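You operate a simulated robot arm through the tools that you are given. There is no shell and no other tool. Be economical: measure what you need, move in short steps, check, and stop when the job is done.

You are at the controls of a simulated robot arm. One attempt, no reset.

Task
Wipe up the spilt tea, the tea ring and the water stain.
Fine: on the side counter; move the purple mug onto the brown saucer first; teal cloth, laid back. Set down upright: purple mug. What is to be rubbed or washed off counts as gone when no trace of it is left.

It is judged by the outcome, as a careful person would: the job done as asked, and still so three seconds after it is handed in. It fails if anything else is knocked over, pushed out of place, dropped, spilled or broken. Flat cloth is picked up by pressing the open fingertips on it (5 to 10 N) and closing them slowly along it; thin cloth reads only 2 to 8 mm in the jaws.

Robot
A 6-joint arm with a two-finger parallel gripper, fixed in place. Base frame: the origin is at the foot of the arm, x ahead of it, y to its left, z up; the work surface is at about z = 880. Units: mm, rad, N and s.
With the tool pointing down near the work surface it reaches from about 260 to 660 mm from the base axis. Its first joint turns from -1.152 to 1.152 rad. Payload 2.9 kg.
The TCP is the grasp point between the finger pads, 30 mm short of the fingertips. In the tool frame z runs along the fingers and y along their closing line. The gripper opens to 110 mm. The fingers are 20 mm wide and 10 mm thick; the gripper's body (48 by 112 mm) begins 55 mm behind the TCP.
Orientation is that of the tool frame in the base frame, as a unit quaternion [x, y, z, w]. With the fingers straight down and closing along the base's y, the tool's x points along the base's -x, its y along +y and its z along -z.

Tools
- The arm moves only by the tool step_arm. Its arguments are lists of equal length, an entry for each row: "slide": the shift along the base's x, y, z in units of 40 mm (1.0 is 40 mm), a list of three; "turn": the turn, a rotation vector about the base's x, y, z in units of 8 degrees (1.0 is 8 degrees), a list of three. In form: {"slide": [[dx, dy, dz], ...], "turn": [[ax, ay, az], ...]}. A call has 1 to 20 rows; each row shifts and turns the commanded pose from where the row before left it. "gripper" is the finger opening in mm, from 0 to 110, set as the call begins (left out, the last holds). A call with a number of a shift or a turn outside -1 to 1 is refused whole. Each row takes 0.2 s and may step no farther than 50 mm and 0.15 rad from the row before; otherwise, or with a gripper value out of range, the whole call is refused. A pose out of reach is approached as far as the arm can. The call stops where the force on the tool passes 50 N (or 10 N more than at its start, if that is more) or the arm is blocked; 0.2 s more then pass. Each finger travels about 108 mm/s and halts on what it meets, pressing with about 43 N; the grip force reading is that of the motor and also rises with nothing between the fingers. The clock runs only during rows and for 0.2 s after the last one: add rows that do not move to give the fingers time. It gives the time, the measured TCP pose, the force on the tool (base axes), the opening and the grip force at its end, in the units of the frame above (readings bear some noise), with the torque about the TCP (base axes, N m) and any sound that the robot's microphone picked up, and new pictures: "show" is both (left out), scene, wrist or none.
- Cameras (640 x 400 px; columns grow to the right, rows downward): "scene" is fixed at [97.8, 449, 1403]; the picture's right is [-0.55, -0.84, 0.00], its down [-0.34, 0.22, -0.91] and it looks along [0.76, -0.50, -0.41] (base axes); focal length 257 px, centre (320, 200). "wrist" rides on the gripper at [72, 17, -103] in the tool frame; the picture's right is [-0.23, 0.97, 0.00], its down [-0.76, -0.18, -0.62] and it looks along [-0.61, -0.14, 0.78] (tool axes); focal length 222 px, centre (320, 200). There is no depth. A picture from a camera that has moved, and an enlarged one, comes with that camera's place and axes in the base frame and with its lens.
- close_up(camera, box): a new picture of the part [left, top, right, bottom] of that camera's present view, enlarged. No time passes.
- hand_in(): hands the job in; it is judged then, once.

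Work in short steps. Places have to be worked out from the pictures, the camera data and where the tool is seen: move nearer, look again, correct. Check each grasp and each placing, and mend what went wrong. You have 120 turns and 200 pictures in all, those below and enlarged ones among them. Open the gripper and draw the arm clear of the work before you hand the job in, unless the task says otherwise; then end with one line.

The tools are called after "Emit:" as name(argument=value, ...) on one line, values as JSON. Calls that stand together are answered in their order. step_arm: Moves the arm, as the interface text tells. Its arguments: {"type":"object","properties":{"slide":{"type":"array","items":{"type":"array","items":{"type":"number"}}},"turn":{"type":"array","items":{"type":"array","items":{"type":"number"}}},"gripper":{"type":"number"},"show":{"type":"string","enum":["both","scene","wrist","none"]}},"required":["slide","turn"]} The other tools are called the same way: close_up (camera, box) takes an enlarged picture of a part of a camera's view; hand_in () hands the job in.

At the start:

```text
clock: 0.0
tool_pos: [361.3, 118.1, 1190.2]
tool_rot: [0.0, 1.0, 0.0, 0.001]
ft_force: [-0.1, 0.1, 0.2]
moment: [-0.01, 0.02, 0.03]
finger_gap: 109.7
grasp_force: 0.0
```

scene: 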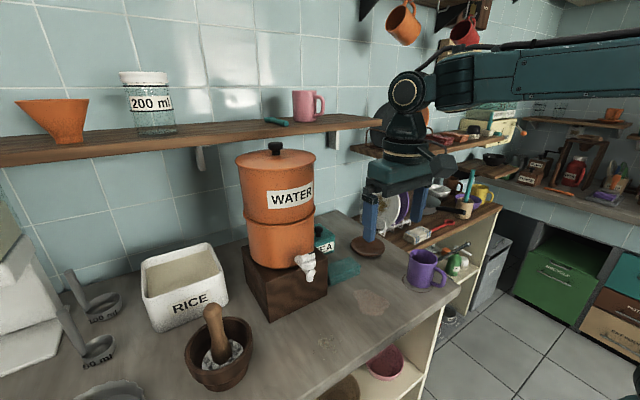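
wrist: 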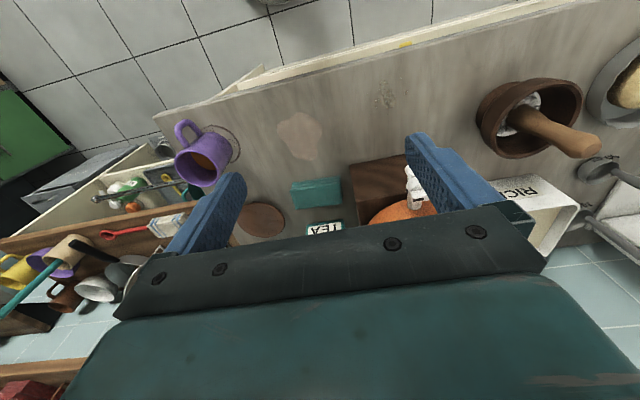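

First I look closer at the mug, saucer, cloth and stains.

Emit:
close_up(camera="wrist", box=[150, 70, 430, 245])

Emit:
close_up(camera="scene", box=[290, 200, 490, 360])

```text
2.29 times, centred on (290, 158) of wrist
camera zoom: at [288.7, 134.5, 1293.2], right [0.23, 0.97, 0.0], down [0.76, -0.18, 0.62], along [0.61, -0.14, -0.78], focal length 508 px, centre (389, 297)
```

zoom: 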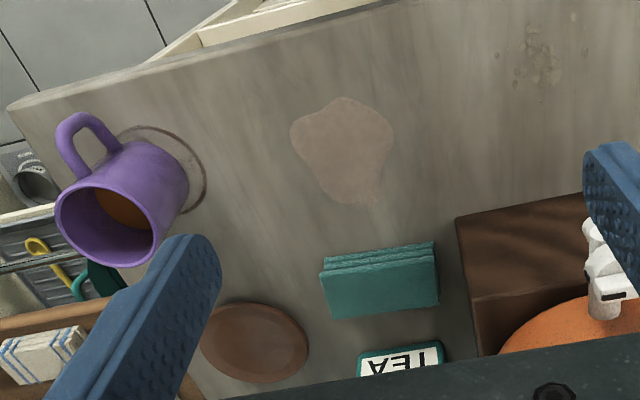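

```text
2.50 times, centred on (390, 280) of scene
camera zoom: at [97.8, 449.0, 1403.0], right [-0.55, -0.84, 0.0], down [-0.34, 0.22, -0.91], along [0.76, -0.5, -0.41], focal length 643 px, centre (145, 0)
```

zoom: 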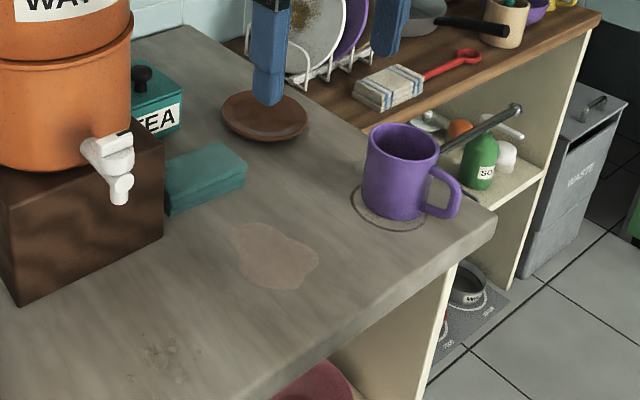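

The mug (with tea) stands at about (430,-120), saucer at about (636,-103), the spill at (446,60), the stain at (411,223) and the cloth at (588,59). I move above the mug, turning about 20° to clear its handle, and look.

Emit:
step_arm(slide=[[0.29, -1, -0.4], [0.29, -1, -0.4], [0.29, -1, -0.4], [0.29, -1, -0.4], [0.29, -1, -0.4], [0.29, -0.95, -0.4], [0, 0, 0]], turn=[[0, 0, 0.417], [0, 0, 0.417], [0, 0, 0.417], [0, 0, 0.417], [0, 0, 0.417], [0, 0, 0.417], [0, 0, 0]], gripper=110)

```text
clock: 1.6
tool_pos: [430.3, -121.6, 1095.1]
tool_rot: [-0.174, 0.985, 0.0, 0.0]
ft_force: [-0.7, -0.2, 0.1]
moment: [0.0, 0.03, 0.0]
finger_gap: 110.0
grasp_force: 0.1
camera wrist: at [357.9, -130.6, 1197.3], right [-0.12, 0.99, 0.0], down [0.78, 0.09, 0.62], along [0.62, 0.08, -0.78], focal length 222 px, centre (320, 200)
```

scene: 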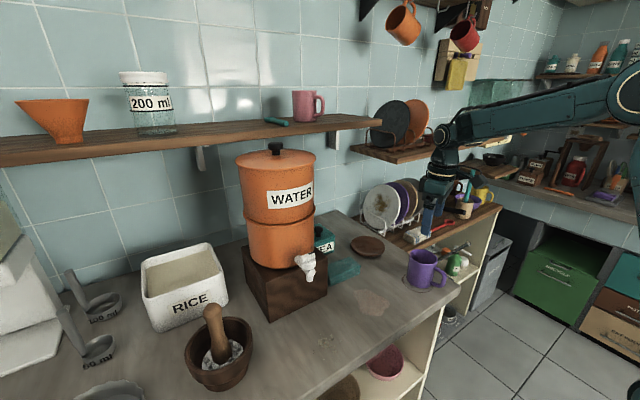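
wrist: 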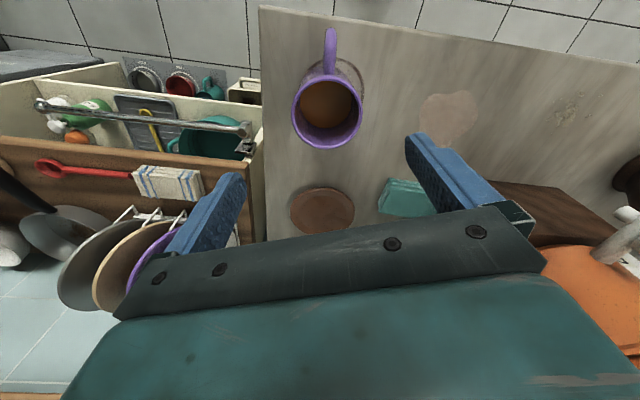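

The mug axis reads (431,-113), handle straight toward -x. I turn back to zero and lower to just above the rim to check centring.

Emit:
step_arm(slide=[[0, 0.06, -0.5], [0, 0.06, -0.5], [0, 0.06, -0.5], [0, 0, -0.3], [0, 0, 0]], turn=[[0, 0, -0.834], [0, 0, -0.834], [0, 0, -0.834], [0, 0, 0], [0, 0, 0]])

Emit:
close_up(camera="scene", box=[370, 180, 490, 300])

```text
clock: 2.8
tool_pos: [432.9, -114.1, 1023.4]
tool_rot: [0.0, 1.0, 0.0, 0.0]
ft_force: [-0.1, -0.9, -0.6]
moment: [0.03, -0.01, -0.05]
finger_gap: 109.9
grasp_force: 0.1
camera wrist: at [359.7, -96.5, 1125.2], right [0.23, 0.97, 0.0], down [0.76, -0.18, 0.62], along [0.61, -0.14, -0.78], focal length 222 px, centre (320, 200)
```

scene: 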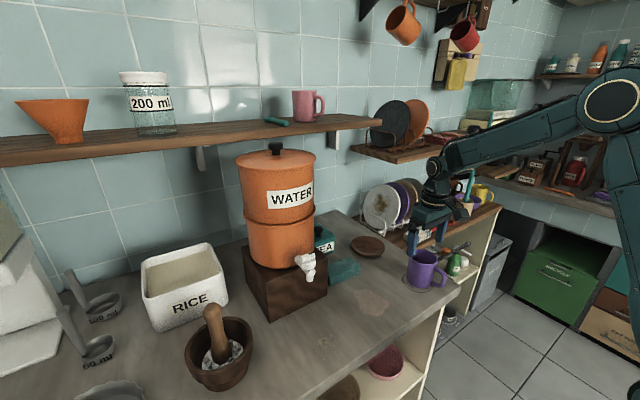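
wrist: 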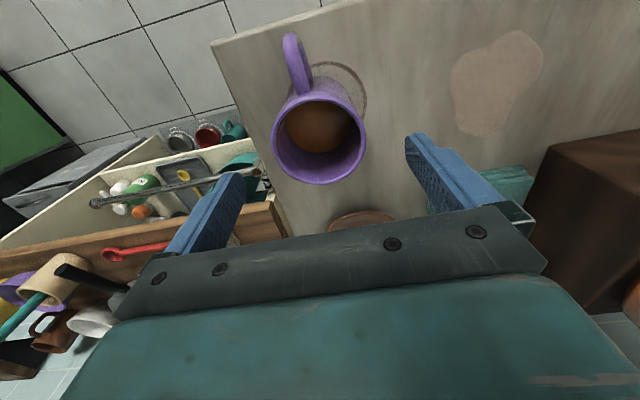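

```text
3.33 times, centred on (430, 240) of scene
camera zoom: at [97.8, 449.0, 1403.0], right [-0.55, -0.84, 0.0], down [-0.34, 0.22, -0.91], along [0.76, -0.5, -0.41], focal length 857 px, centre (-47, 67)
```

zoom: 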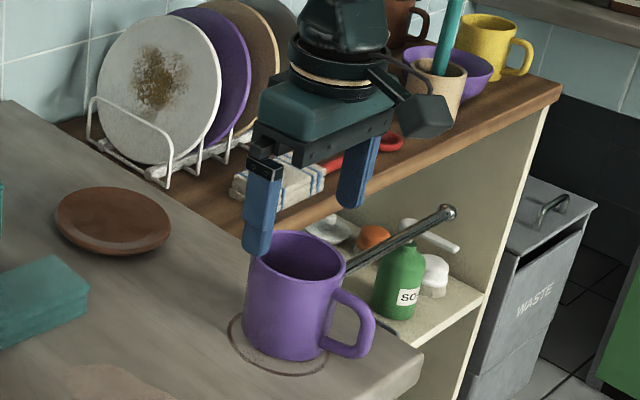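

Rim centre reads (430,-112); fingers straddle it. I lower to TCP z ≈ 928 around the mug.

Emit:
step_arm(slide=[[-0.05, 0.05, -0.6], [0, 0, -0.6], [0, 0, -0.6], [0, 0, -0.56], [0, 0, 0]], turn=[[0, 0, 0], [0, 0, 0], [0, 0, 0], [0, 0, 0], [0, 0, 0]])

Emit:
close_up(camera="scene", box=[370, 180, 490, 300])

```text
clock: 4.0
tool_pos: [429.0, -111.3, 926.8]
tool_rot: [0.0, 1.0, 0.0, 0.0]
ft_force: [-0.1, 0.2, -0.7]
moment: [0.0, -0.02, 0.01]
finger_gap: 110.1
grasp_force: 0.0
camera wrist: at [356.2, -93.7, 1030.0], right [0.23, 0.97, 0.0], down [0.76, -0.18, 0.62], along [0.61, -0.14, -0.78], focal length 222 px, centre (320, 200)
```

scene: 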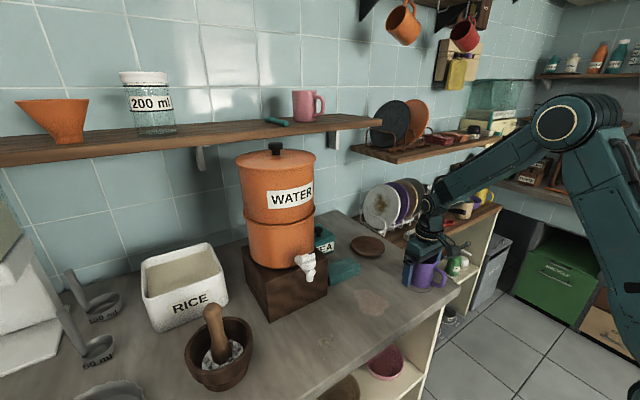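
wrist: 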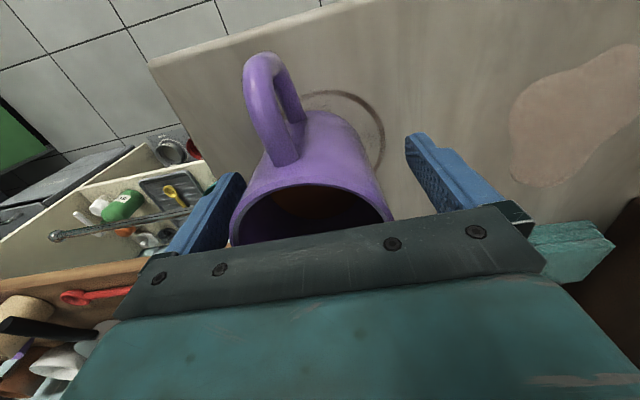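

```text
3.33 times, centred on (430, 240) of scene
camera zoom: at [97.8, 449.0, 1403.0], right [-0.55, -0.84, 0.0], down [-0.34, 0.22, -0.91], along [0.76, -0.5, -0.41], focal length 857 px, centre (-47, 67)
```

zoom: 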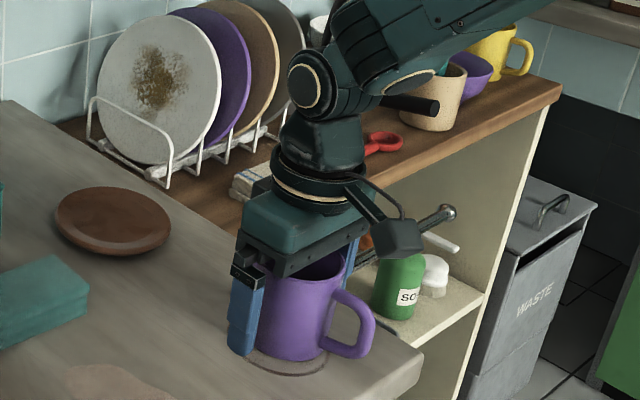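

Fingers straddle the mug well; I close on it.

Emit:
step_arm(slide=[[0, 0, 0], [0, 0, 0], [0, 0, 0]], turn=[[0, 0, 0], [0, 0, 0], [0, 0, 0]], gripper=40, show="none")

```text
clock: 4.8
tool_pos: [429.7, -111.7, 927.5]
tool_rot: [0.0, 1.0, -0.001, -0.001]
ft_force: [0.8, -1.5, 1.0]
moment: [0.05, -0.03, 0.0]
finger_gap: 75.6
grasp_force: 42.6
```

Grip holds at 75.6 mm. I lift gently by about 70 mm.

Emit:
step_arm(slide=[[0, 0, 0.15], [0, 0, 0.3], [0, 0, 0.4], [0, 0, 0.4], [0, 0, 0.3], [0, 0, 0.2], [0, 0, 0]], turn=[[0, 0, 0], [0, 0, 0], [0, 0, 0], [0, 0, 0], [0, 0, 0], [0, 0, 0], [0, 0, 0]])

Emit:
close_up(camera="scene", box=[330, 180, 490, 300])

```text
clock: 6.4
tool_pos: [429.5, -110.5, 1000.1]
tool_rot: [0.0, 1.0, 0.0, 0.0]
ft_force: [-0.6, 0.0, -3.3]
moment: [0.04, -0.04, 0.04]
finger_gap: 75.9
grasp_force: 43.2
camera wrist: at [356.5, -94.1, 1102.7], right [0.23, 0.97, 0.0], down [0.76, -0.18, 0.62], along [0.61, -0.14, -0.78], focal length 222 px, centre (320, 200)
```

scene: 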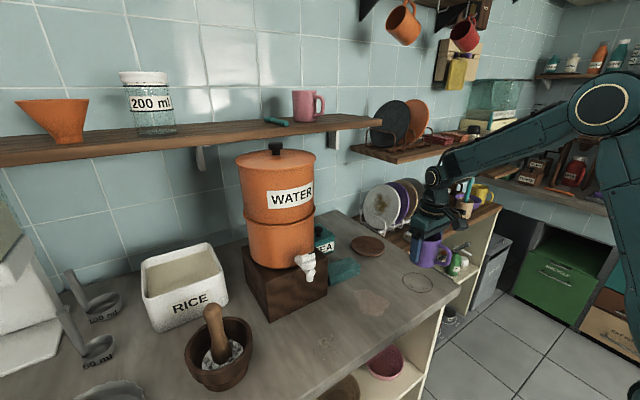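
wrist: 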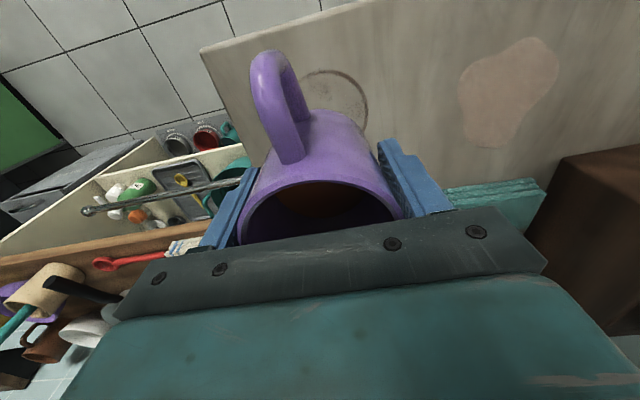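

```text
3.33 times, centred on (410, 240) of scene
camera zoom: at [97.8, 449.0, 1403.0], right [-0.55, -0.84, 0.0], down [-0.34, 0.22, -0.91], along [0.76, -0.5, -0.41], focal length 857 px, centre (20, 67)
```

zoom: 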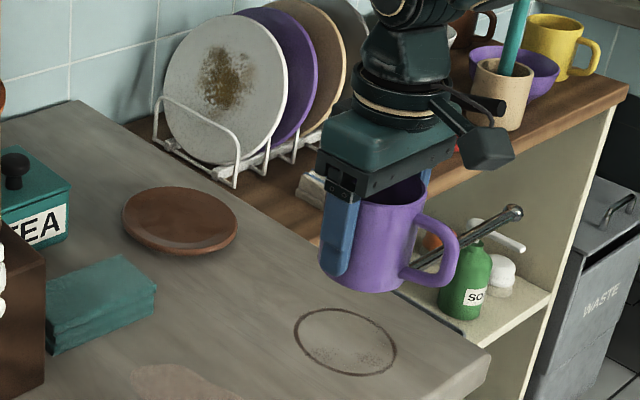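

Mug held upright, ring fully visible at about (428,-110). Saucer estimate ≈ (633,-101), dia ≈ 123. I carry the mug toward it slowly at this height.

Emit:
step_arm(slide=[[0.2, 0, 0], [0.4, 0.02, 0], [0.5, 0.03, 0], [0.5, 0.03, 0], [0.5, 0.03, 0], [0.5, 0.03, 0], [0.5, 0.03, 0], [0.5, 0.03, 0], [0.5, 0.03, 0], [0.5, 0, 0], [0.3, 0, 0], [0.18, 0, 0], [0, 0, 0]], turn=[[0, 0, 0], [0, 0, 0], [0, 0, 0], [0, 0, 0], [0, 0, 0], [0, 0, 0], [0, 0, 0], [0, 0, 0], [0, 0, 0], [0, 0, 0], [0, 0, 0], [0, 0, 0], [0, 0, 0]])

Emit:
close_up(camera="scene", box=[310, 170, 450, 275])

```text
clock: 9.2
tool_pos: [630.4, -101.5, 998.6]
tool_rot: [0.0, 1.0, -0.001, 0.0]
ft_force: [0.0, 1.3, -4.1]
moment: [0.02, -0.02, 0.0]
finger_gap: 75.8
grasp_force: 42.7
camera wrist: at [558.7, -85.4, 1101.0], right [0.23, 0.97, 0.0], down [0.76, -0.18, 0.62], along [0.61, -0.14, -0.78], focal length 222 px, centre (320, 200)
```

scene: 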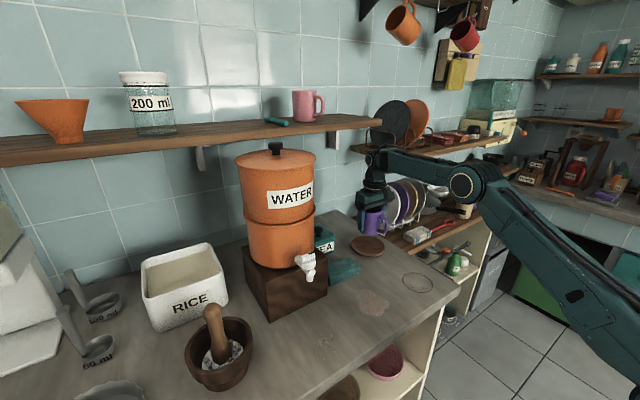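
wrist: 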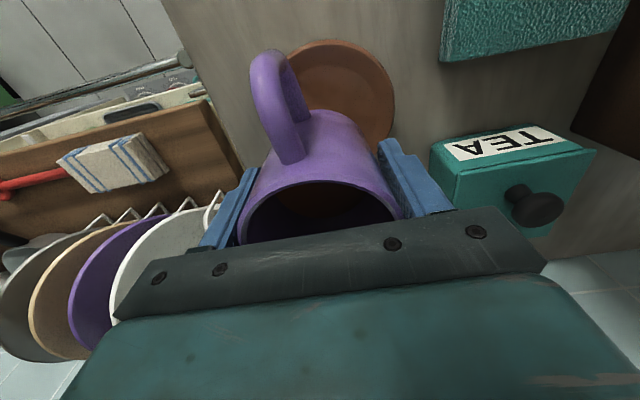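

```text
3.81 times, centred on (380, 222) of scene
camera zoom: at [97.8, 449.0, 1403.0], right [-0.55, -0.84, 0.0], down [-0.34, 0.22, -0.91], along [0.76, -0.5, -0.41], focal length 980 px, centre (91, 114)
```

zoom: 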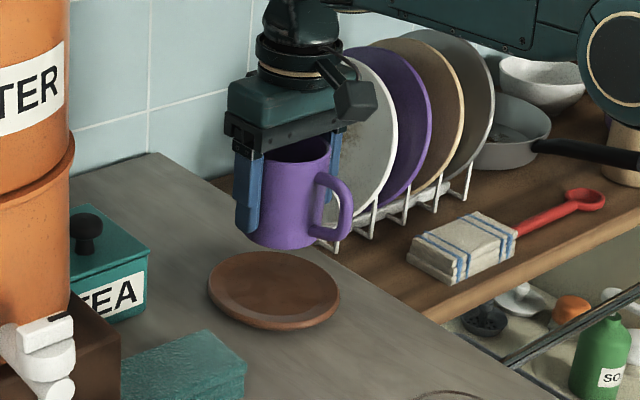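

Correcting for the observed scene bias, the saucer centre is about (632,-95). I shift +5 mm in y, +2 in x and lower to about 12 mm above saucer contact.

Emit:
step_arm(slide=[[0.05, 0.15, 0], [0, 0, -0.25], [0, 0, -0.3], [0, 0, -0.3], [0, 0, -0.25], [0, 0, -0.1], [0, 0, 0]], turn=[[0, 0, 0], [0, 0, 0], [0, 0, 0], [0, 0, 0], [0, 0, 0], [0, 0, 0], [0, 0, 0]])

Emit:
close_up(camera="scene", box=[310, 170, 450, 275])

```text
clock: 10.8
tool_pos: [632.9, -94.9, 949.6]
tool_rot: [0.0, 1.0, 0.0, 0.0]
ft_force: [0.6, -0.3, -2.2]
moment: [-0.04, -0.01, 0.02]
finger_gap: 76.0
grasp_force: 43.0
camera wrist: at [560.8, -79.1, 1052.7], right [0.23, 0.97, 0.0], down [0.76, -0.18, 0.62], along [0.61, -0.14, -0.78], focal length 222 px, centre (320, 200)
```

scene: 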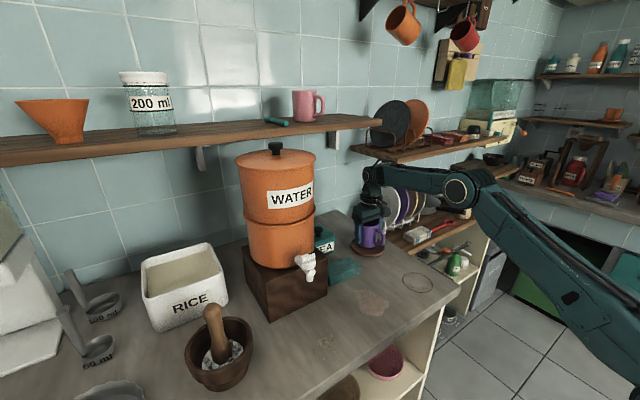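
wrist: 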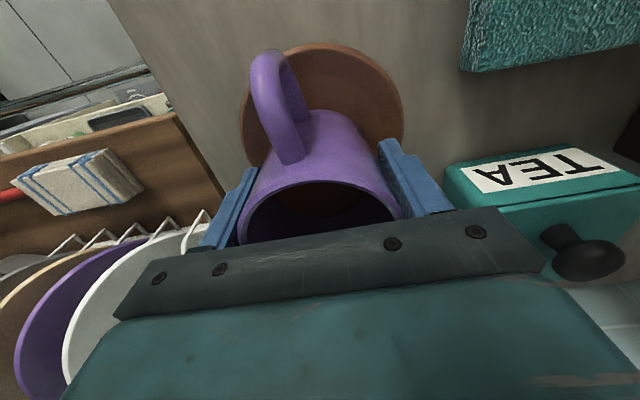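

```text
3.81 times, centred on (380, 222) of scene
camera zoom: at [97.8, 449.0, 1403.0], right [-0.55, -0.84, 0.0], down [-0.34, 0.22, -0.91], along [0.76, -0.5, -0.41], focal length 980 px, centre (91, 114)
```

zoom: 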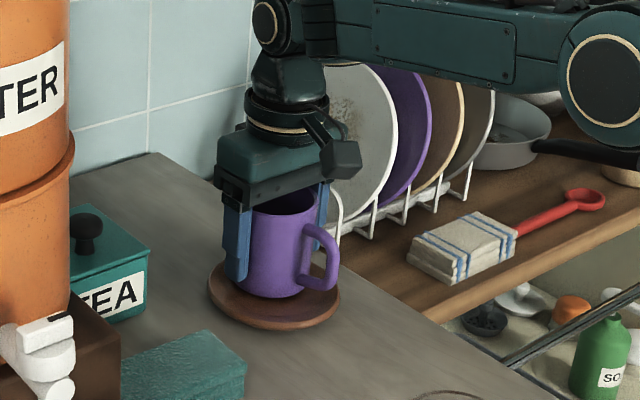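

Circle fit from the wrist view puts the saucer at (630.5,-92). I nudge +3 mm in y, -2 in x and lower 10 mm.

Emit:
step_arm(slide=[[-0.05, 0.08, 0], [0, 0, -0.1], [0, 0, -0.08], [0, 0, -0.07], [0, 0, 0]], turn=[[0, 0, 0], [0, 0, 0], [0, 0, 0], [0, 0, 0], [0, 0, 0]], show="none")

Emit:
close_up(camera="scene", box=[340, 200, 410, 255])

```text
clock: 12.0
tool_pos: [634.0, -93.5, 945.7]
tool_rot: [0.0, 1.0, -0.001, 0.006]
ft_force: [1.7, -0.9, 32.4]
moment: [0.02, -0.24, -0.12]
finger_gap: 75.9
grasp_force: 42.7
```

```text
7.27 times, centred on (375, 228) of scene
camera zoom: at [97.2, 449.0, 1403.0], right [-0.55, -0.84, 0.0], down [-0.34, 0.22, -0.91], along [0.76, -0.5, -0.41], focal length 1871 px, centre (-80, 0)
```

zoom: 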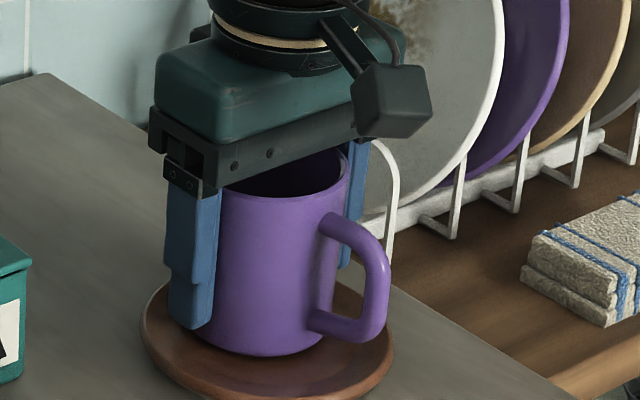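

Contact at z ≈ 946 with 32 N; I relax the press by raising the command 5 mm and view.

Emit:
step_arm(slide=[[0, 0, 0.12], [0, 0, 0]], turn=[[0, 0, 0], [0, 0, 0]], show="wrist")

```text
clock: 12.6
tool_pos: [632.6, -93.7, 946.1]
tool_rot: [-0.001, 1.0, 0.0, 0.001]
ft_force: [6.4, 1.7, 16.7]
moment: [0.03, -0.82, 0.05]
finger_gap: 75.7
grasp_force: 43.0
camera wrist: at [560.0, -77.4, 1048.5], right [0.23, 0.97, 0.0], down [0.76, -0.18, 0.62], along [0.61, -0.14, -0.78], focal length 222 px, centre (320, 200)
```

wrist: 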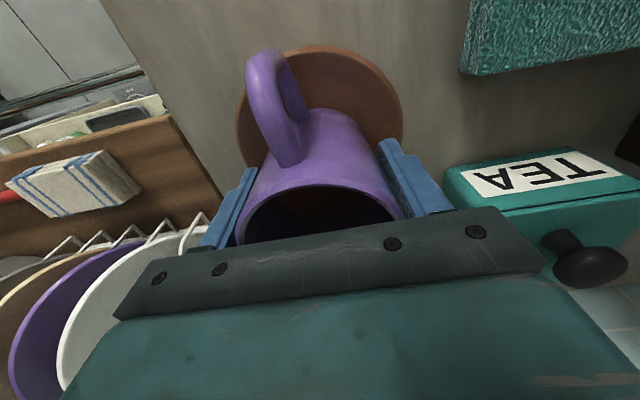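

Mug is centred on the saucer. I lift the command 2 mm more to lose the residual press, then check force.

Emit:
step_arm(slide=[[0.03, -0.02, 0.05], [0, 0, 0]], turn=[[0, 0, 0], [0, 0, 0]], show="none")

Emit:
close_up(camera="scene", box=[340, 200, 410, 255])

```text
clock: 13.2
tool_pos: [632.5, -94.2, 946.6]
tool_rot: [0.0, 1.0, 0.0, -0.001]
ft_force: [0.8, 3.1, 7.8]
moment: [0.15, -0.35, 0.08]
finger_gap: 75.8
grasp_force: 43.2
```

```text
7.27 times, centred on (375, 228) of scene
camera zoom: at [97.6, 449.1, 1403.0], right [-0.55, -0.84, 0.0], down [-0.34, 0.22, -0.91], along [0.76, -0.5, -0.41], focal length 1871 px, centre (-80, 0)
```

zoom: 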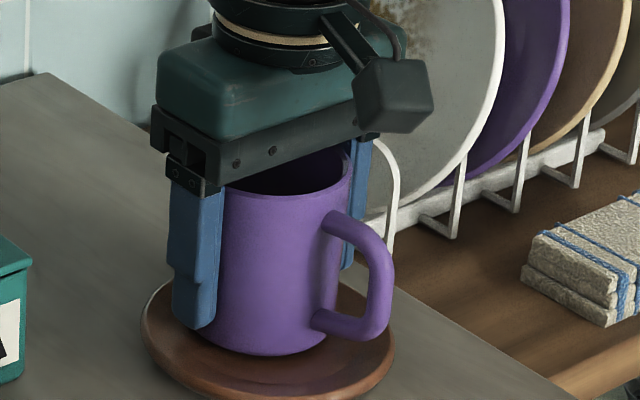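

Light contact, upright and centred. I release by opening to 100 mm and look.

Emit:
step_arm(slide=[[0, 0, 0], [0, 0, 0], [0, 0, 0]], turn=[[0, 0, 0], [0, 0, 0], [0, 0, 0]], gripper=100, show="wrist")

Emit:
close_up(camera="scene", box=[340, 200, 410, 255])

```text
clock: 14.0
tool_pos: [634.5, -95.4, 946.4]
tool_rot: [0.0, 1.0, 0.001, 0.0]
ft_force: [0.7, 0.7, -0.3]
moment: [0.03, -0.01, -0.06]
finger_gap: 99.8
grasp_force: 0.0
camera wrist: at [561.1, -77.8, 1049.7], right [0.23, 0.97, 0.0], down [0.76, -0.18, 0.62], along [0.61, -0.14, -0.78], focal length 222 px, centre (320, 200)
```

wrist: 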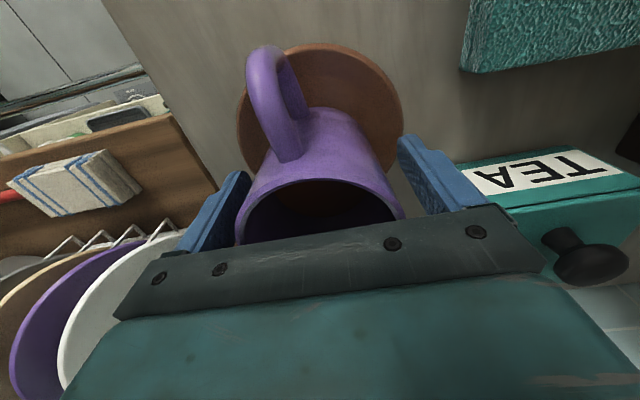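

```text
7.27 times, centred on (375, 228) of scene
camera zoom: at [97.8, 449.0, 1403.0], right [-0.55, -0.84, 0.0], down [-0.34, 0.22, -0.91], along [0.76, -0.5, -0.41], focal length 1871 px, centre (-80, 0)
```

zoom: 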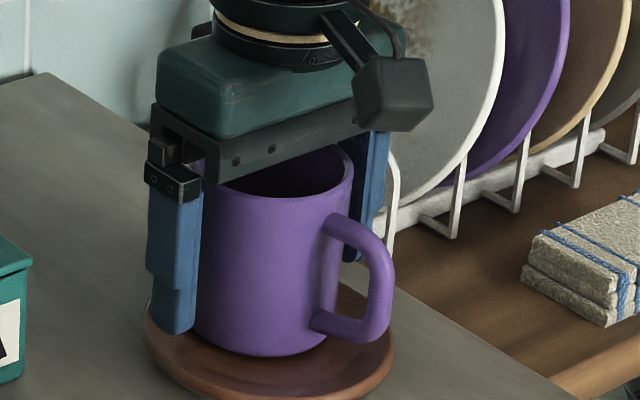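

Mug stands on the saucer. I raise straight up, then back off to view the cloth from nearer.

Emit:
step_arm(slide=[[0, 0, 0.5], [0, 0, 0.8], [0, 0, 0.8], [0, 0, 0.6], [-0.7, 0.7, 0], [-0.8, 0.8, 0], [-0.8, 0.8, 0], [-0.8, 0.8, 0], [-0.7, 0.75, 0], [0, 0, 0]], turn=[[0, 0, 0], [0, 0, 0], [0, 0, 0], [0, 0, 0], [0, 0, 0], [0, 0, 0], [0, 0, 0], [0, 0, 0], [0, 0, 0], [0, 0, 0]])

Emit:
close_up(camera="scene", box=[310, 200, 410, 300])

Emit:
close_up(camera="wrist", box=[200, 60, 440, 210])

```text
clock: 16.2
tool_pos: [484.7, 62.8, 1052.0]
tool_rot: [0.0, 1.0, 0.0, 0.001]
ft_force: [0.4, 1.2, 0.3]
moment: [0.02, 0.01, 0.0]
finger_gap: 100.0
grasp_force: 0.1
camera wrist: at [411.1, 79.1, 1154.5], right [0.23, 0.97, 0.0], down [0.76, -0.18, 0.62], along [0.61, -0.14, -0.78], focal length 222 px, centre (320, 200)
```

scene: 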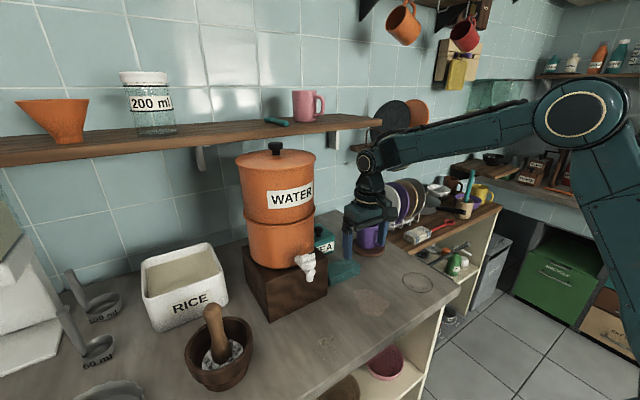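
wrist: 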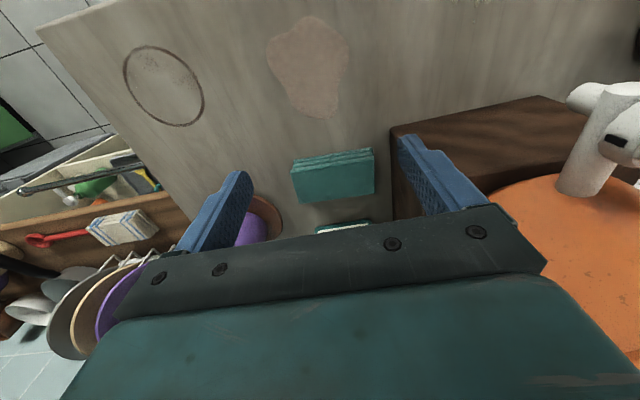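

```text
4.00 times, centred on (360, 250) of scene
camera zoom: at [97.7, 449.0, 1403.0], right [-0.55, -0.84, 0.0], down [-0.34, 0.22, -0.91], along [0.76, -0.5, -0.41], focal length 1029 px, centre (160, 0)
```

zoom: 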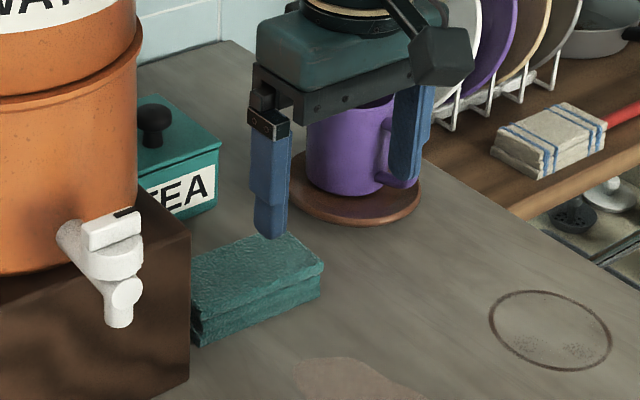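

```text
2.67 times, centred on (320, 135) of wrist
camera zoom: at [411.1, 79.1, 1154.5], right [0.23, 0.97, 0.0], down [0.76, -0.18, 0.62], along [0.61, -0.14, -0.78], focal length 592 px, centre (320, 373)
```

zoom: 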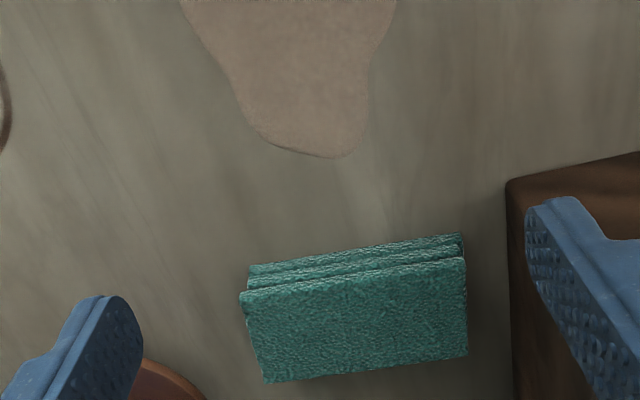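

The cloth is a folded pad, about 58 (x) × 108 (y) × 24 mm, centred near (580,60). I turn the gripper 87° so it closes along x (camera to the -y side), then slide over the cloth at this height.

Emit:
step_arm(slide=[[0, -0.05, 0], [0, 0, 0], [0, 0, 0], [0, 0, 0], [0, 0, 0], [0, 0, 0], [0, 0, 0], [0, 0, 0], [0, 0, 0], [0, 0, 0], [0, 0, 0], [0, 0, 0], [0.6, 0, 0], [0.6, 0, 0], [0.6, 0, 0], [0.55, 0, 0], [0, 0, 0]], turn=[[0, 0, 0.906], [0, 0, 0.906], [0, 0, 0.906], [0, 0, 0.906], [0, 0, 0.906], [0, 0, 0.906], [0, 0, 0.906], [0, 0, 0.906], [0, 0, 0.906], [0, 0, 0.906], [0, 0, 0.906], [0, 0, 0.906], [0, 0, 0], [0, 0, 0], [0, 0, 0], [0, 0, 0], [0, 0, 0]])

Emit:
close_up(camera="scene", box=[310, 200, 410, 300])

```text
clock: 19.8
tool_pos: [575.7, 58.4, 1054.1]
tool_rot: [-0.688, 0.726, 0.0, 0.0]
ft_force: [-0.2, 0.3, -0.1]
moment: [0.02, -0.01, 0.01]
finger_gap: 100.0
grasp_force: 0.0
camera wrist: at [554.8, -13.5, 1156.4], right [-0.96, 0.28, 0.0], down [0.22, 0.75, 0.62], along [0.17, 0.6, -0.78], focal length 222 px, centre (320, 200)
```

scene: 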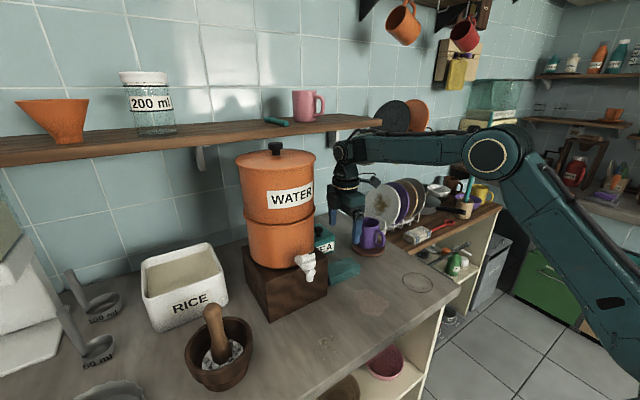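
wrist: 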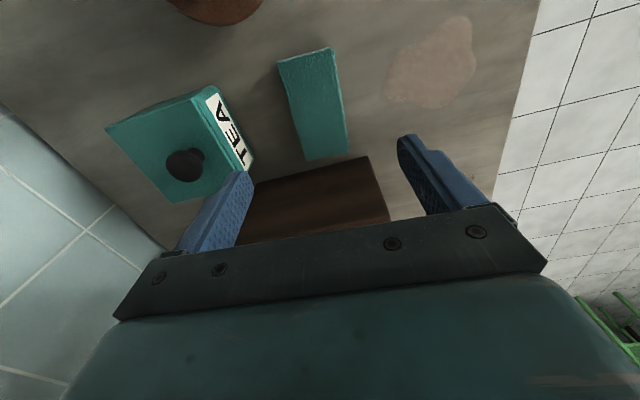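

```text
4.00 times, centred on (360, 250) of scene
camera zoom: at [97.8, 449.0, 1403.0], right [-0.55, -0.84, 0.0], down [-0.34, 0.22, -0.91], along [0.76, -0.5, -0.41], focal length 1029 px, centre (160, 0)
```

zoom: 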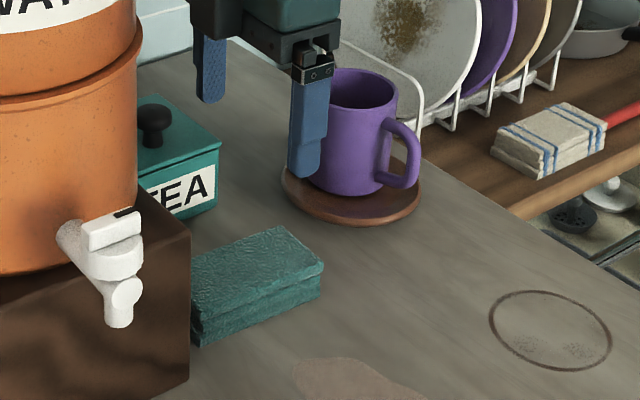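

Cloth centre confirmed at about (579,61). I lower around it to TCP z ≈ 917 (tips ~7 mm above the counter).

Emit:
step_arm(slide=[[0.08, 0.06, -0.6], [0, 0, -0.8], [0, 0, -0.8], [0, 0, -0.7], [0, 0, -0.5], [0, 0, 0]], turn=[[0, 0, 0], [0, 0, 0], [0, 0, 0], [0, 0, 0], [0, 0, 0], [0, 0, 0]])

Emit:
close_up(camera="scene", box=[310, 200, 410, 300])

```text
clock: 21.2
tool_pos: [580.1, 60.3, 916.9]
tool_rot: [-0.689, 0.725, 0.0, 0.0]
ft_force: [-0.2, 0.1, 0.0]
moment: [-0.05, 0.0, 0.01]
finger_gap: 100.0
grasp_force: 0.0
camera wrist: at [558.8, -11.4, 1021.2], right [-0.96, 0.28, 0.0], down [0.22, 0.75, 0.62], along [0.17, 0.6, -0.78], focal length 222 px, centre (320, 200)
```

scene: 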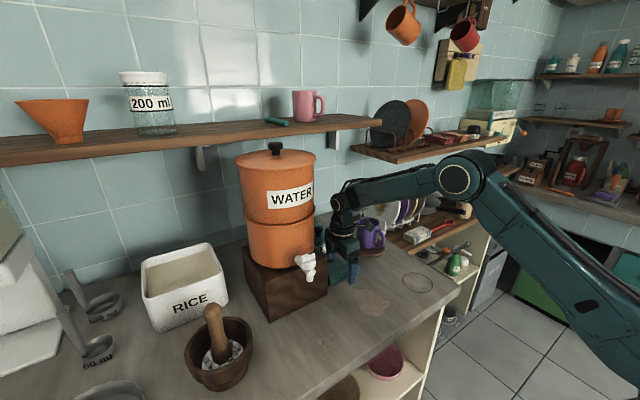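
wrist: 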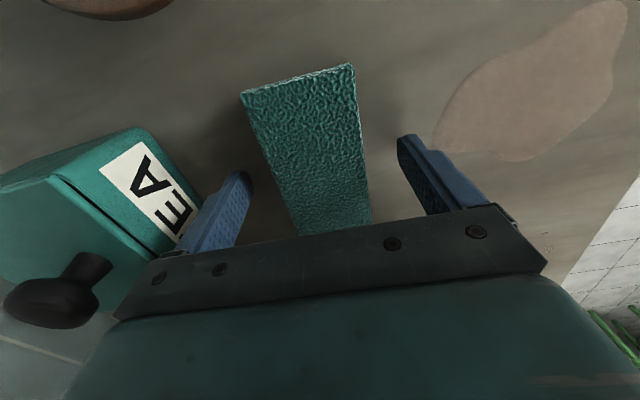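

```text
4.00 times, centred on (360, 250) of scene
camera zoom: at [97.8, 449.0, 1403.0], right [-0.55, -0.84, 0.0], down [-0.34, 0.22, -0.91], along [0.76, -0.5, -0.41], focal length 1029 px, centre (160, 0)
```

zoom: 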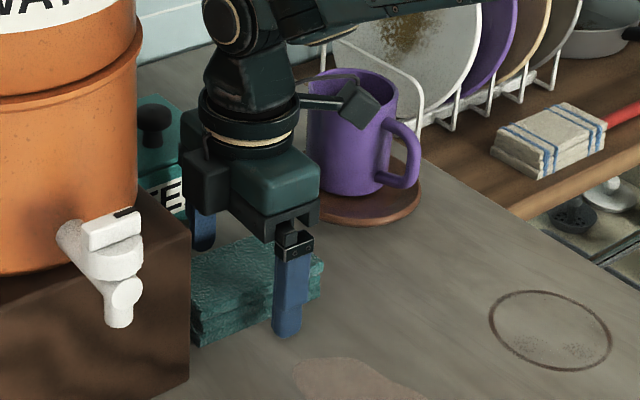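

Well centred around the pad; I close gently.

Emit:
step_arm(slide=[[0, 0, 0], [0, 0, 0], [0, 0, 0], [0, 0, 0]], turn=[[0, 0, 0], [0, 0, 0], [0, 0, 0], [0, 0, 0]], gripper=35, show="wrist")

Emit:
close_up(camera="scene", box=[310, 200, 410, 300])

```text
clock: 22.2
tool_pos: [579.6, 60.2, 918.9]
tool_rot: [-0.688, 0.726, 0.0, -0.001]
ft_force: [-0.9, -0.1, 0.7]
moment: [-0.05, 0.01, 0.0]
finger_gap: 58.9
grasp_force: 43.0
camera wrist: at [558.8, -11.4, 1021.4], right [-0.96, 0.28, 0.0], down [0.22, 0.75, 0.62], along [0.17, 0.6, -0.78], focal length 222 px, centre (320, 200)
```

wrist: 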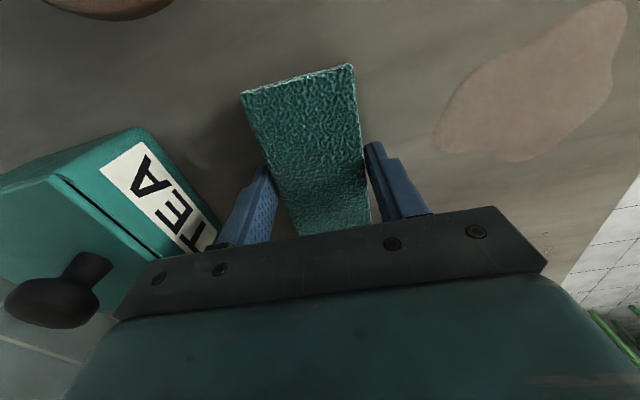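

```text
4.00 times, centred on (360, 250) of scene
camera zoom: at [97.8, 449.0, 1403.0], right [-0.55, -0.84, 0.0], down [-0.34, 0.22, -0.91], along [0.76, -0.5, -0.41], focal length 1029 px, centre (160, 0)
```

zoom: 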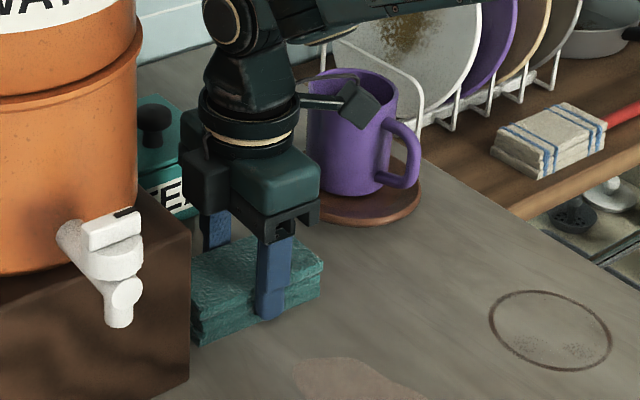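

Pad gripped at 58.9 mm. I lift it 30 mm, carry it to the near end of the spill (x≈405,y≈60) and bring it close to the counter.

Emit:
step_arm(slide=[[0, 0, 0.3], [0, 0, 0.45], [-0.7, 0, 0], [-0.8, 0, 0], [-0.8, 0, 0], [-0.8, 0, 0], [-0.7, 0, 0], [-0.6, 0, 0], [0, 0, -0.4], [0, 0, -0.25], [0, 0, 0]], turn=[[0, 0, 0], [0, 0, 0], [0, 0, 0], [0, 0, 0], [0, 0, 0], [0, 0, 0], [0, 0, 0], [0, 0, 0], [0, 0, 0], [0, 0, 0], [0, 0, 0]])

Emit:
close_up(camera="scene", box=[280, 210, 440, 330])

```text
clock: 24.6
tool_pos: [401.0, 58.5, 924.2]
tool_rot: [-0.688, 0.725, 0.001, 0.0]
ft_force: [0.5, -0.3, -0.2]
moment: [-0.03, 0.01, -0.03]
finger_gap: 59.0
grasp_force: 42.9
camera wrist: at [380.1, -12.4, 1026.6], right [-0.96, 0.28, 0.0], down [0.22, 0.75, 0.62], along [0.17, 0.6, -0.78], focal length 222 px, centre (320, 200)
```

scene: 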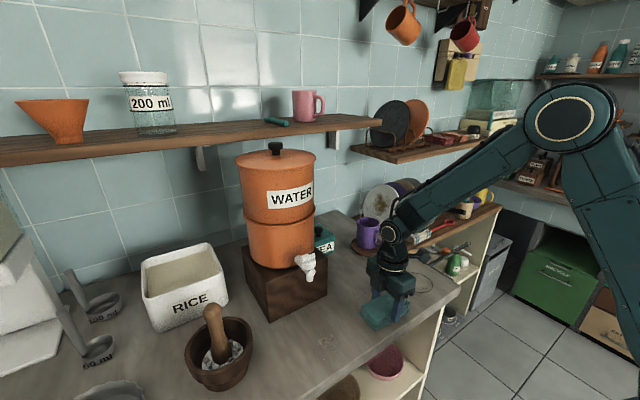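
wrist: 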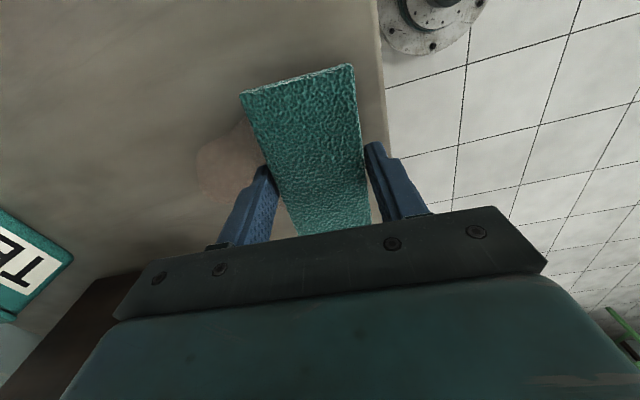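

```text
3.33 times, centred on (360, 270) of scene
camera zoom: at [97.8, 449.0, 1403.0], right [-0.55, -0.84, 0.0], down [-0.34, 0.22, -0.91], along [0.76, -0.5, -0.41], focal length 857 px, centre (187, -33)
```

zoom: 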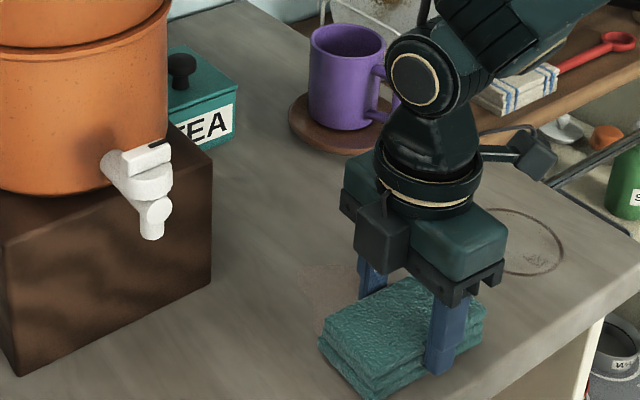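

The pad hovers just above the near edge of the spill. I lower to a light press and read force.

Emit:
step_arm(slide=[[0, 0, -0.1], [0, 0, -0.05], [0, 0, 0]], turn=[[0, 0, 0], [0, 0, 0], [0, 0, 0]], show="none")

```text
clock: 25.4
tool_pos: [402.4, 60.3, 918.9]
tool_rot: [-0.689, 0.725, -0.001, 0.0]
ft_force: [-1.7, 0.9, 9.8]
moment: [-0.08, 0.17, 0.03]
finger_gap: 58.8
grasp_force: 43.3
```

About 10 N of contact. I sweep back and forth over the spill in x.

Emit:
step_arm(slide=[[0.5, 0, 0], [0.5, 0, 0], [0.5, 0, 0], [0.5, 0, 0], [0.5, 0, 0], [0.3, 0, 0], [-0.5, 0, 0], [-0.5, 0, 0], [-0.5, 0, 0], [-0.5, 0, 0], [-0.5, 0, 0], [-0.3, 0, 0], [0, 0, 0]], turn=[[0, 0, 0], [0, 0, 0], [0, 0, 0], [0, 0, 0], [0, 0, 0], [0, 0, 0], [0, 0, 0], [0, 0, 0], [0, 0, 0], [0, 0, 0], [0, 0, 0], [0, 0, 0], [0, 0, 0]])

Emit:
close_up(camera="scene", box=[280, 210, 440, 330])

```text
clock: 28.2
tool_pos: [402.6, 62.5, 918.1]
tool_rot: [-0.688, 0.726, -0.002, 0.001]
ft_force: [9.4, -0.6, 17.0]
moment: [0.03, -0.2, -0.01]
finger_gap: 58.7
grasp_force: 42.4
camera wrist: at [381.8, -10.9, 1020.9], right [-0.96, 0.28, 0.0], down [0.21, 0.75, 0.62], along [0.18, 0.6, -0.78], focal length 222 px, centre (320, 200)
```

scene: 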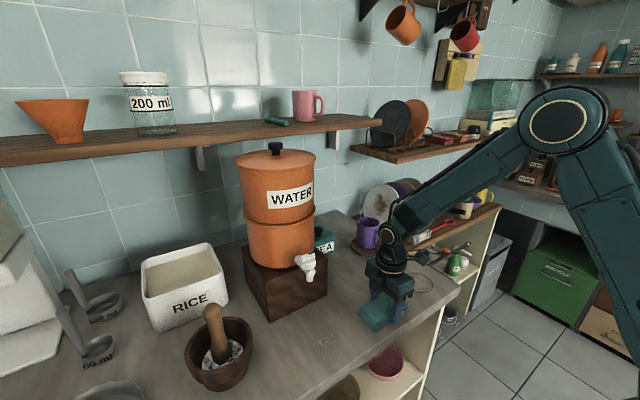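
wrist: 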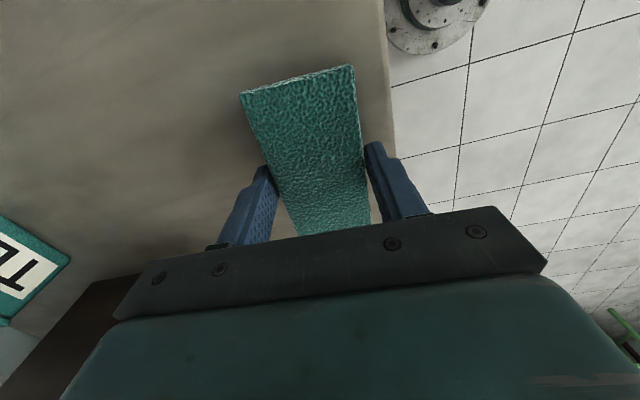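

```text
3.33 times, centred on (360, 270) of scene
camera zoom: at [97.8, 448.9, 1403.0], right [-0.55, -0.84, 0.0], down [-0.34, 0.22, -0.91], along [0.76, -0.5, -0.41], focal length 857 px, centre (187, -33)
```

zoom: 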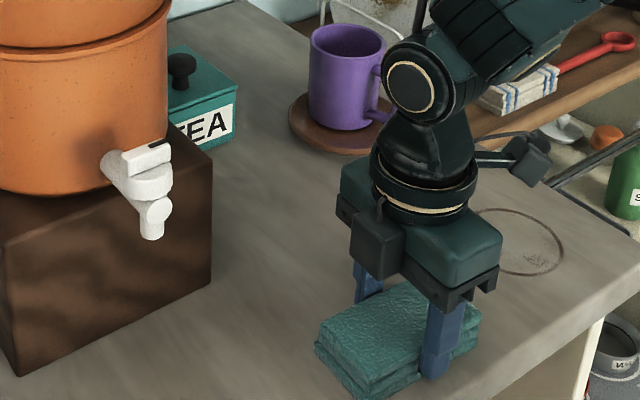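

Spill gone. I lift slightly, move to the ring (x≈395..465, y≈-110) and lower to light contact.

Emit:
step_arm(slide=[[0, 0, 0.5], [0, -0.8, 0], [0, -0.9, 0], [0, -0.9, 0], [0, -0.9, 0], [-0.1, -0.75, 0], [0, 0, -0.3], [0, 0, -0.2], [0, 0, 0]], turn=[[0, 0, 0], [0, 0, 0], [0, 0, 0], [0, 0, 0], [0, 0, 0], [0, 0, 0], [0, 0, 0], [0, 0, 0], [0, 0, 0]])

Emit:
close_up(camera="scene", box=[330, 200, 490, 320])

```text
clock: 30.2
tool_pos: [398.3, -110.8, 918.0]
tool_rot: [-0.688, 0.725, 0.0, 0.001]
ft_force: [-9.2, -0.5, 29.3]
moment: [0.32, 0.41, 0.09]
finger_gap: 58.6
grasp_force: 43.2
camera wrist: at [378.2, -182.0, 1020.9], right [-0.96, 0.28, 0.0], down [0.22, 0.75, 0.62], along [0.17, 0.6, -0.78], focal length 222 px, centre (320, 200)
```

scene: 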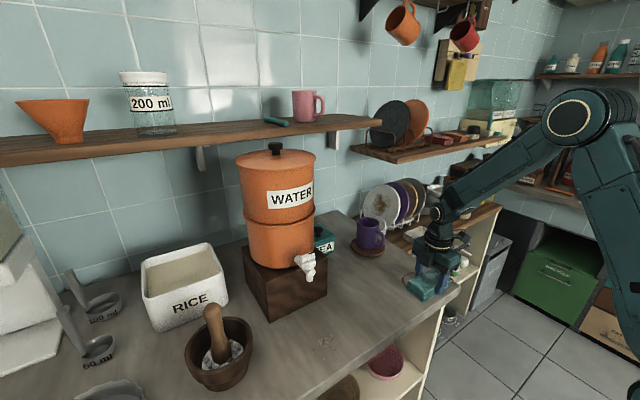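
wrist: 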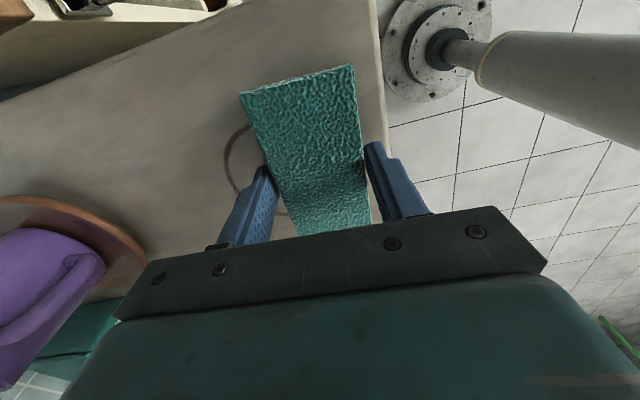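

```text
3.33 times, centred on (410, 260) of scene
camera zoom: at [97.2, 449.1, 1403.0], right [-0.55, -0.84, 0.0], down [-0.34, 0.22, -0.91], along [0.76, -0.5, -0.41], focal length 857 px, centre (20, 0)
```

zoom: 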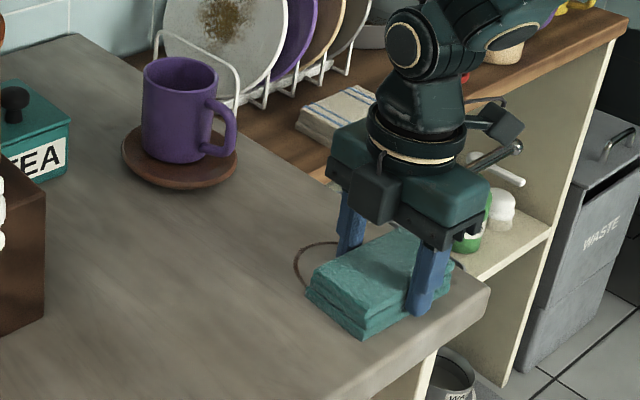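

Contact at 29 N is a bit high, so I raise 3 mm and sweep the ring in x, with a second stroke offset in y.

Emit:
step_arm(slide=[[0, 0, 0.07], [0.5, 0, 0], [0.5, 0, 0], [0.5, 0, 0], [0.5, 0, 0], [0, 0.3, 0], [-0.5, 0, 0], [-0.5, 0, 0], [-0.5, 0, 0], [-0.5, 0, 0], [0, -0.55, 0], [0.5, 0, 0], [0.5, 0, 0], [0.5, 0, 0], [0.5, 0, 0], [0, 0, 0]], turn=[[0, 0, 0], [0, 0, 0], [0, 0, 0], [0, 0, 0], [0, 0, 0], [0, 0, 0], [0, 0, 0], [0, 0, 0], [0, 0, 0], [0, 0, 0], [0, 0, 0], [0, 0, 0], [0, 0, 0], [0, 0, 0], [0, 0, 0], [0, 0, 0]])

Emit:
close_up(camera="scene", box=[330, 200, 490, 320])

```text
clock: 33.6
tool_pos: [478.9, -119.5, 921.4]
tool_rot: [-0.688, 0.725, 0.001, 0.001]
ft_force: [0.2, 0.1, -0.2]
moment: [0.02, 0.0, -0.01]
finger_gap: 58.9
grasp_force: 42.7
camera wrist: at [458.8, -190.9, 1023.4], right [-0.96, 0.28, 0.0], down [0.22, 0.75, 0.62], along [0.17, 0.6, -0.78], focal length 222 px, centre (320, 200)
```

scene: 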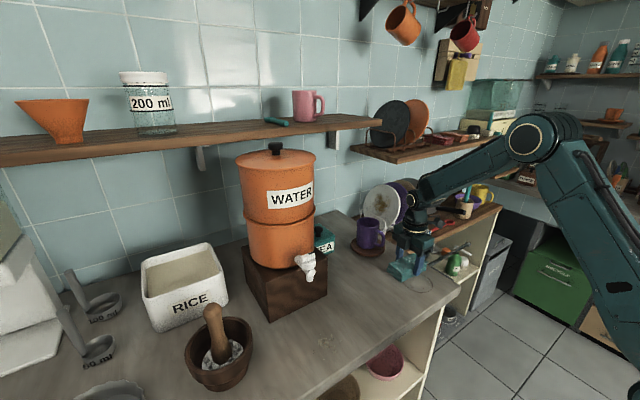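
wrist: 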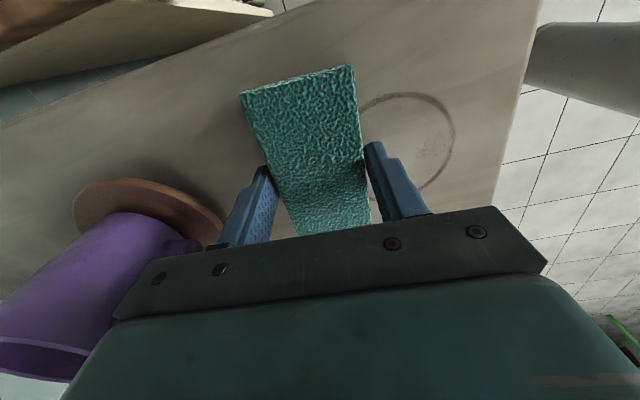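

```text
3.33 times, centred on (410, 260) of scene
camera zoom: at [97.8, 449.0, 1403.0], right [-0.55, -0.84, 0.0], down [-0.34, 0.22, -0.91], along [0.76, -0.5, -0.41], focal length 857 px, centre (20, 0)
```

zoom: 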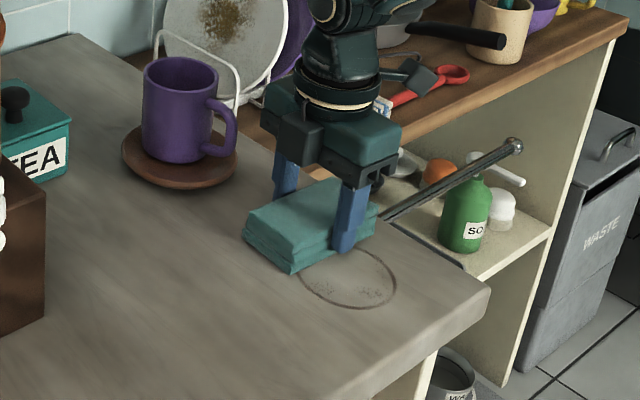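

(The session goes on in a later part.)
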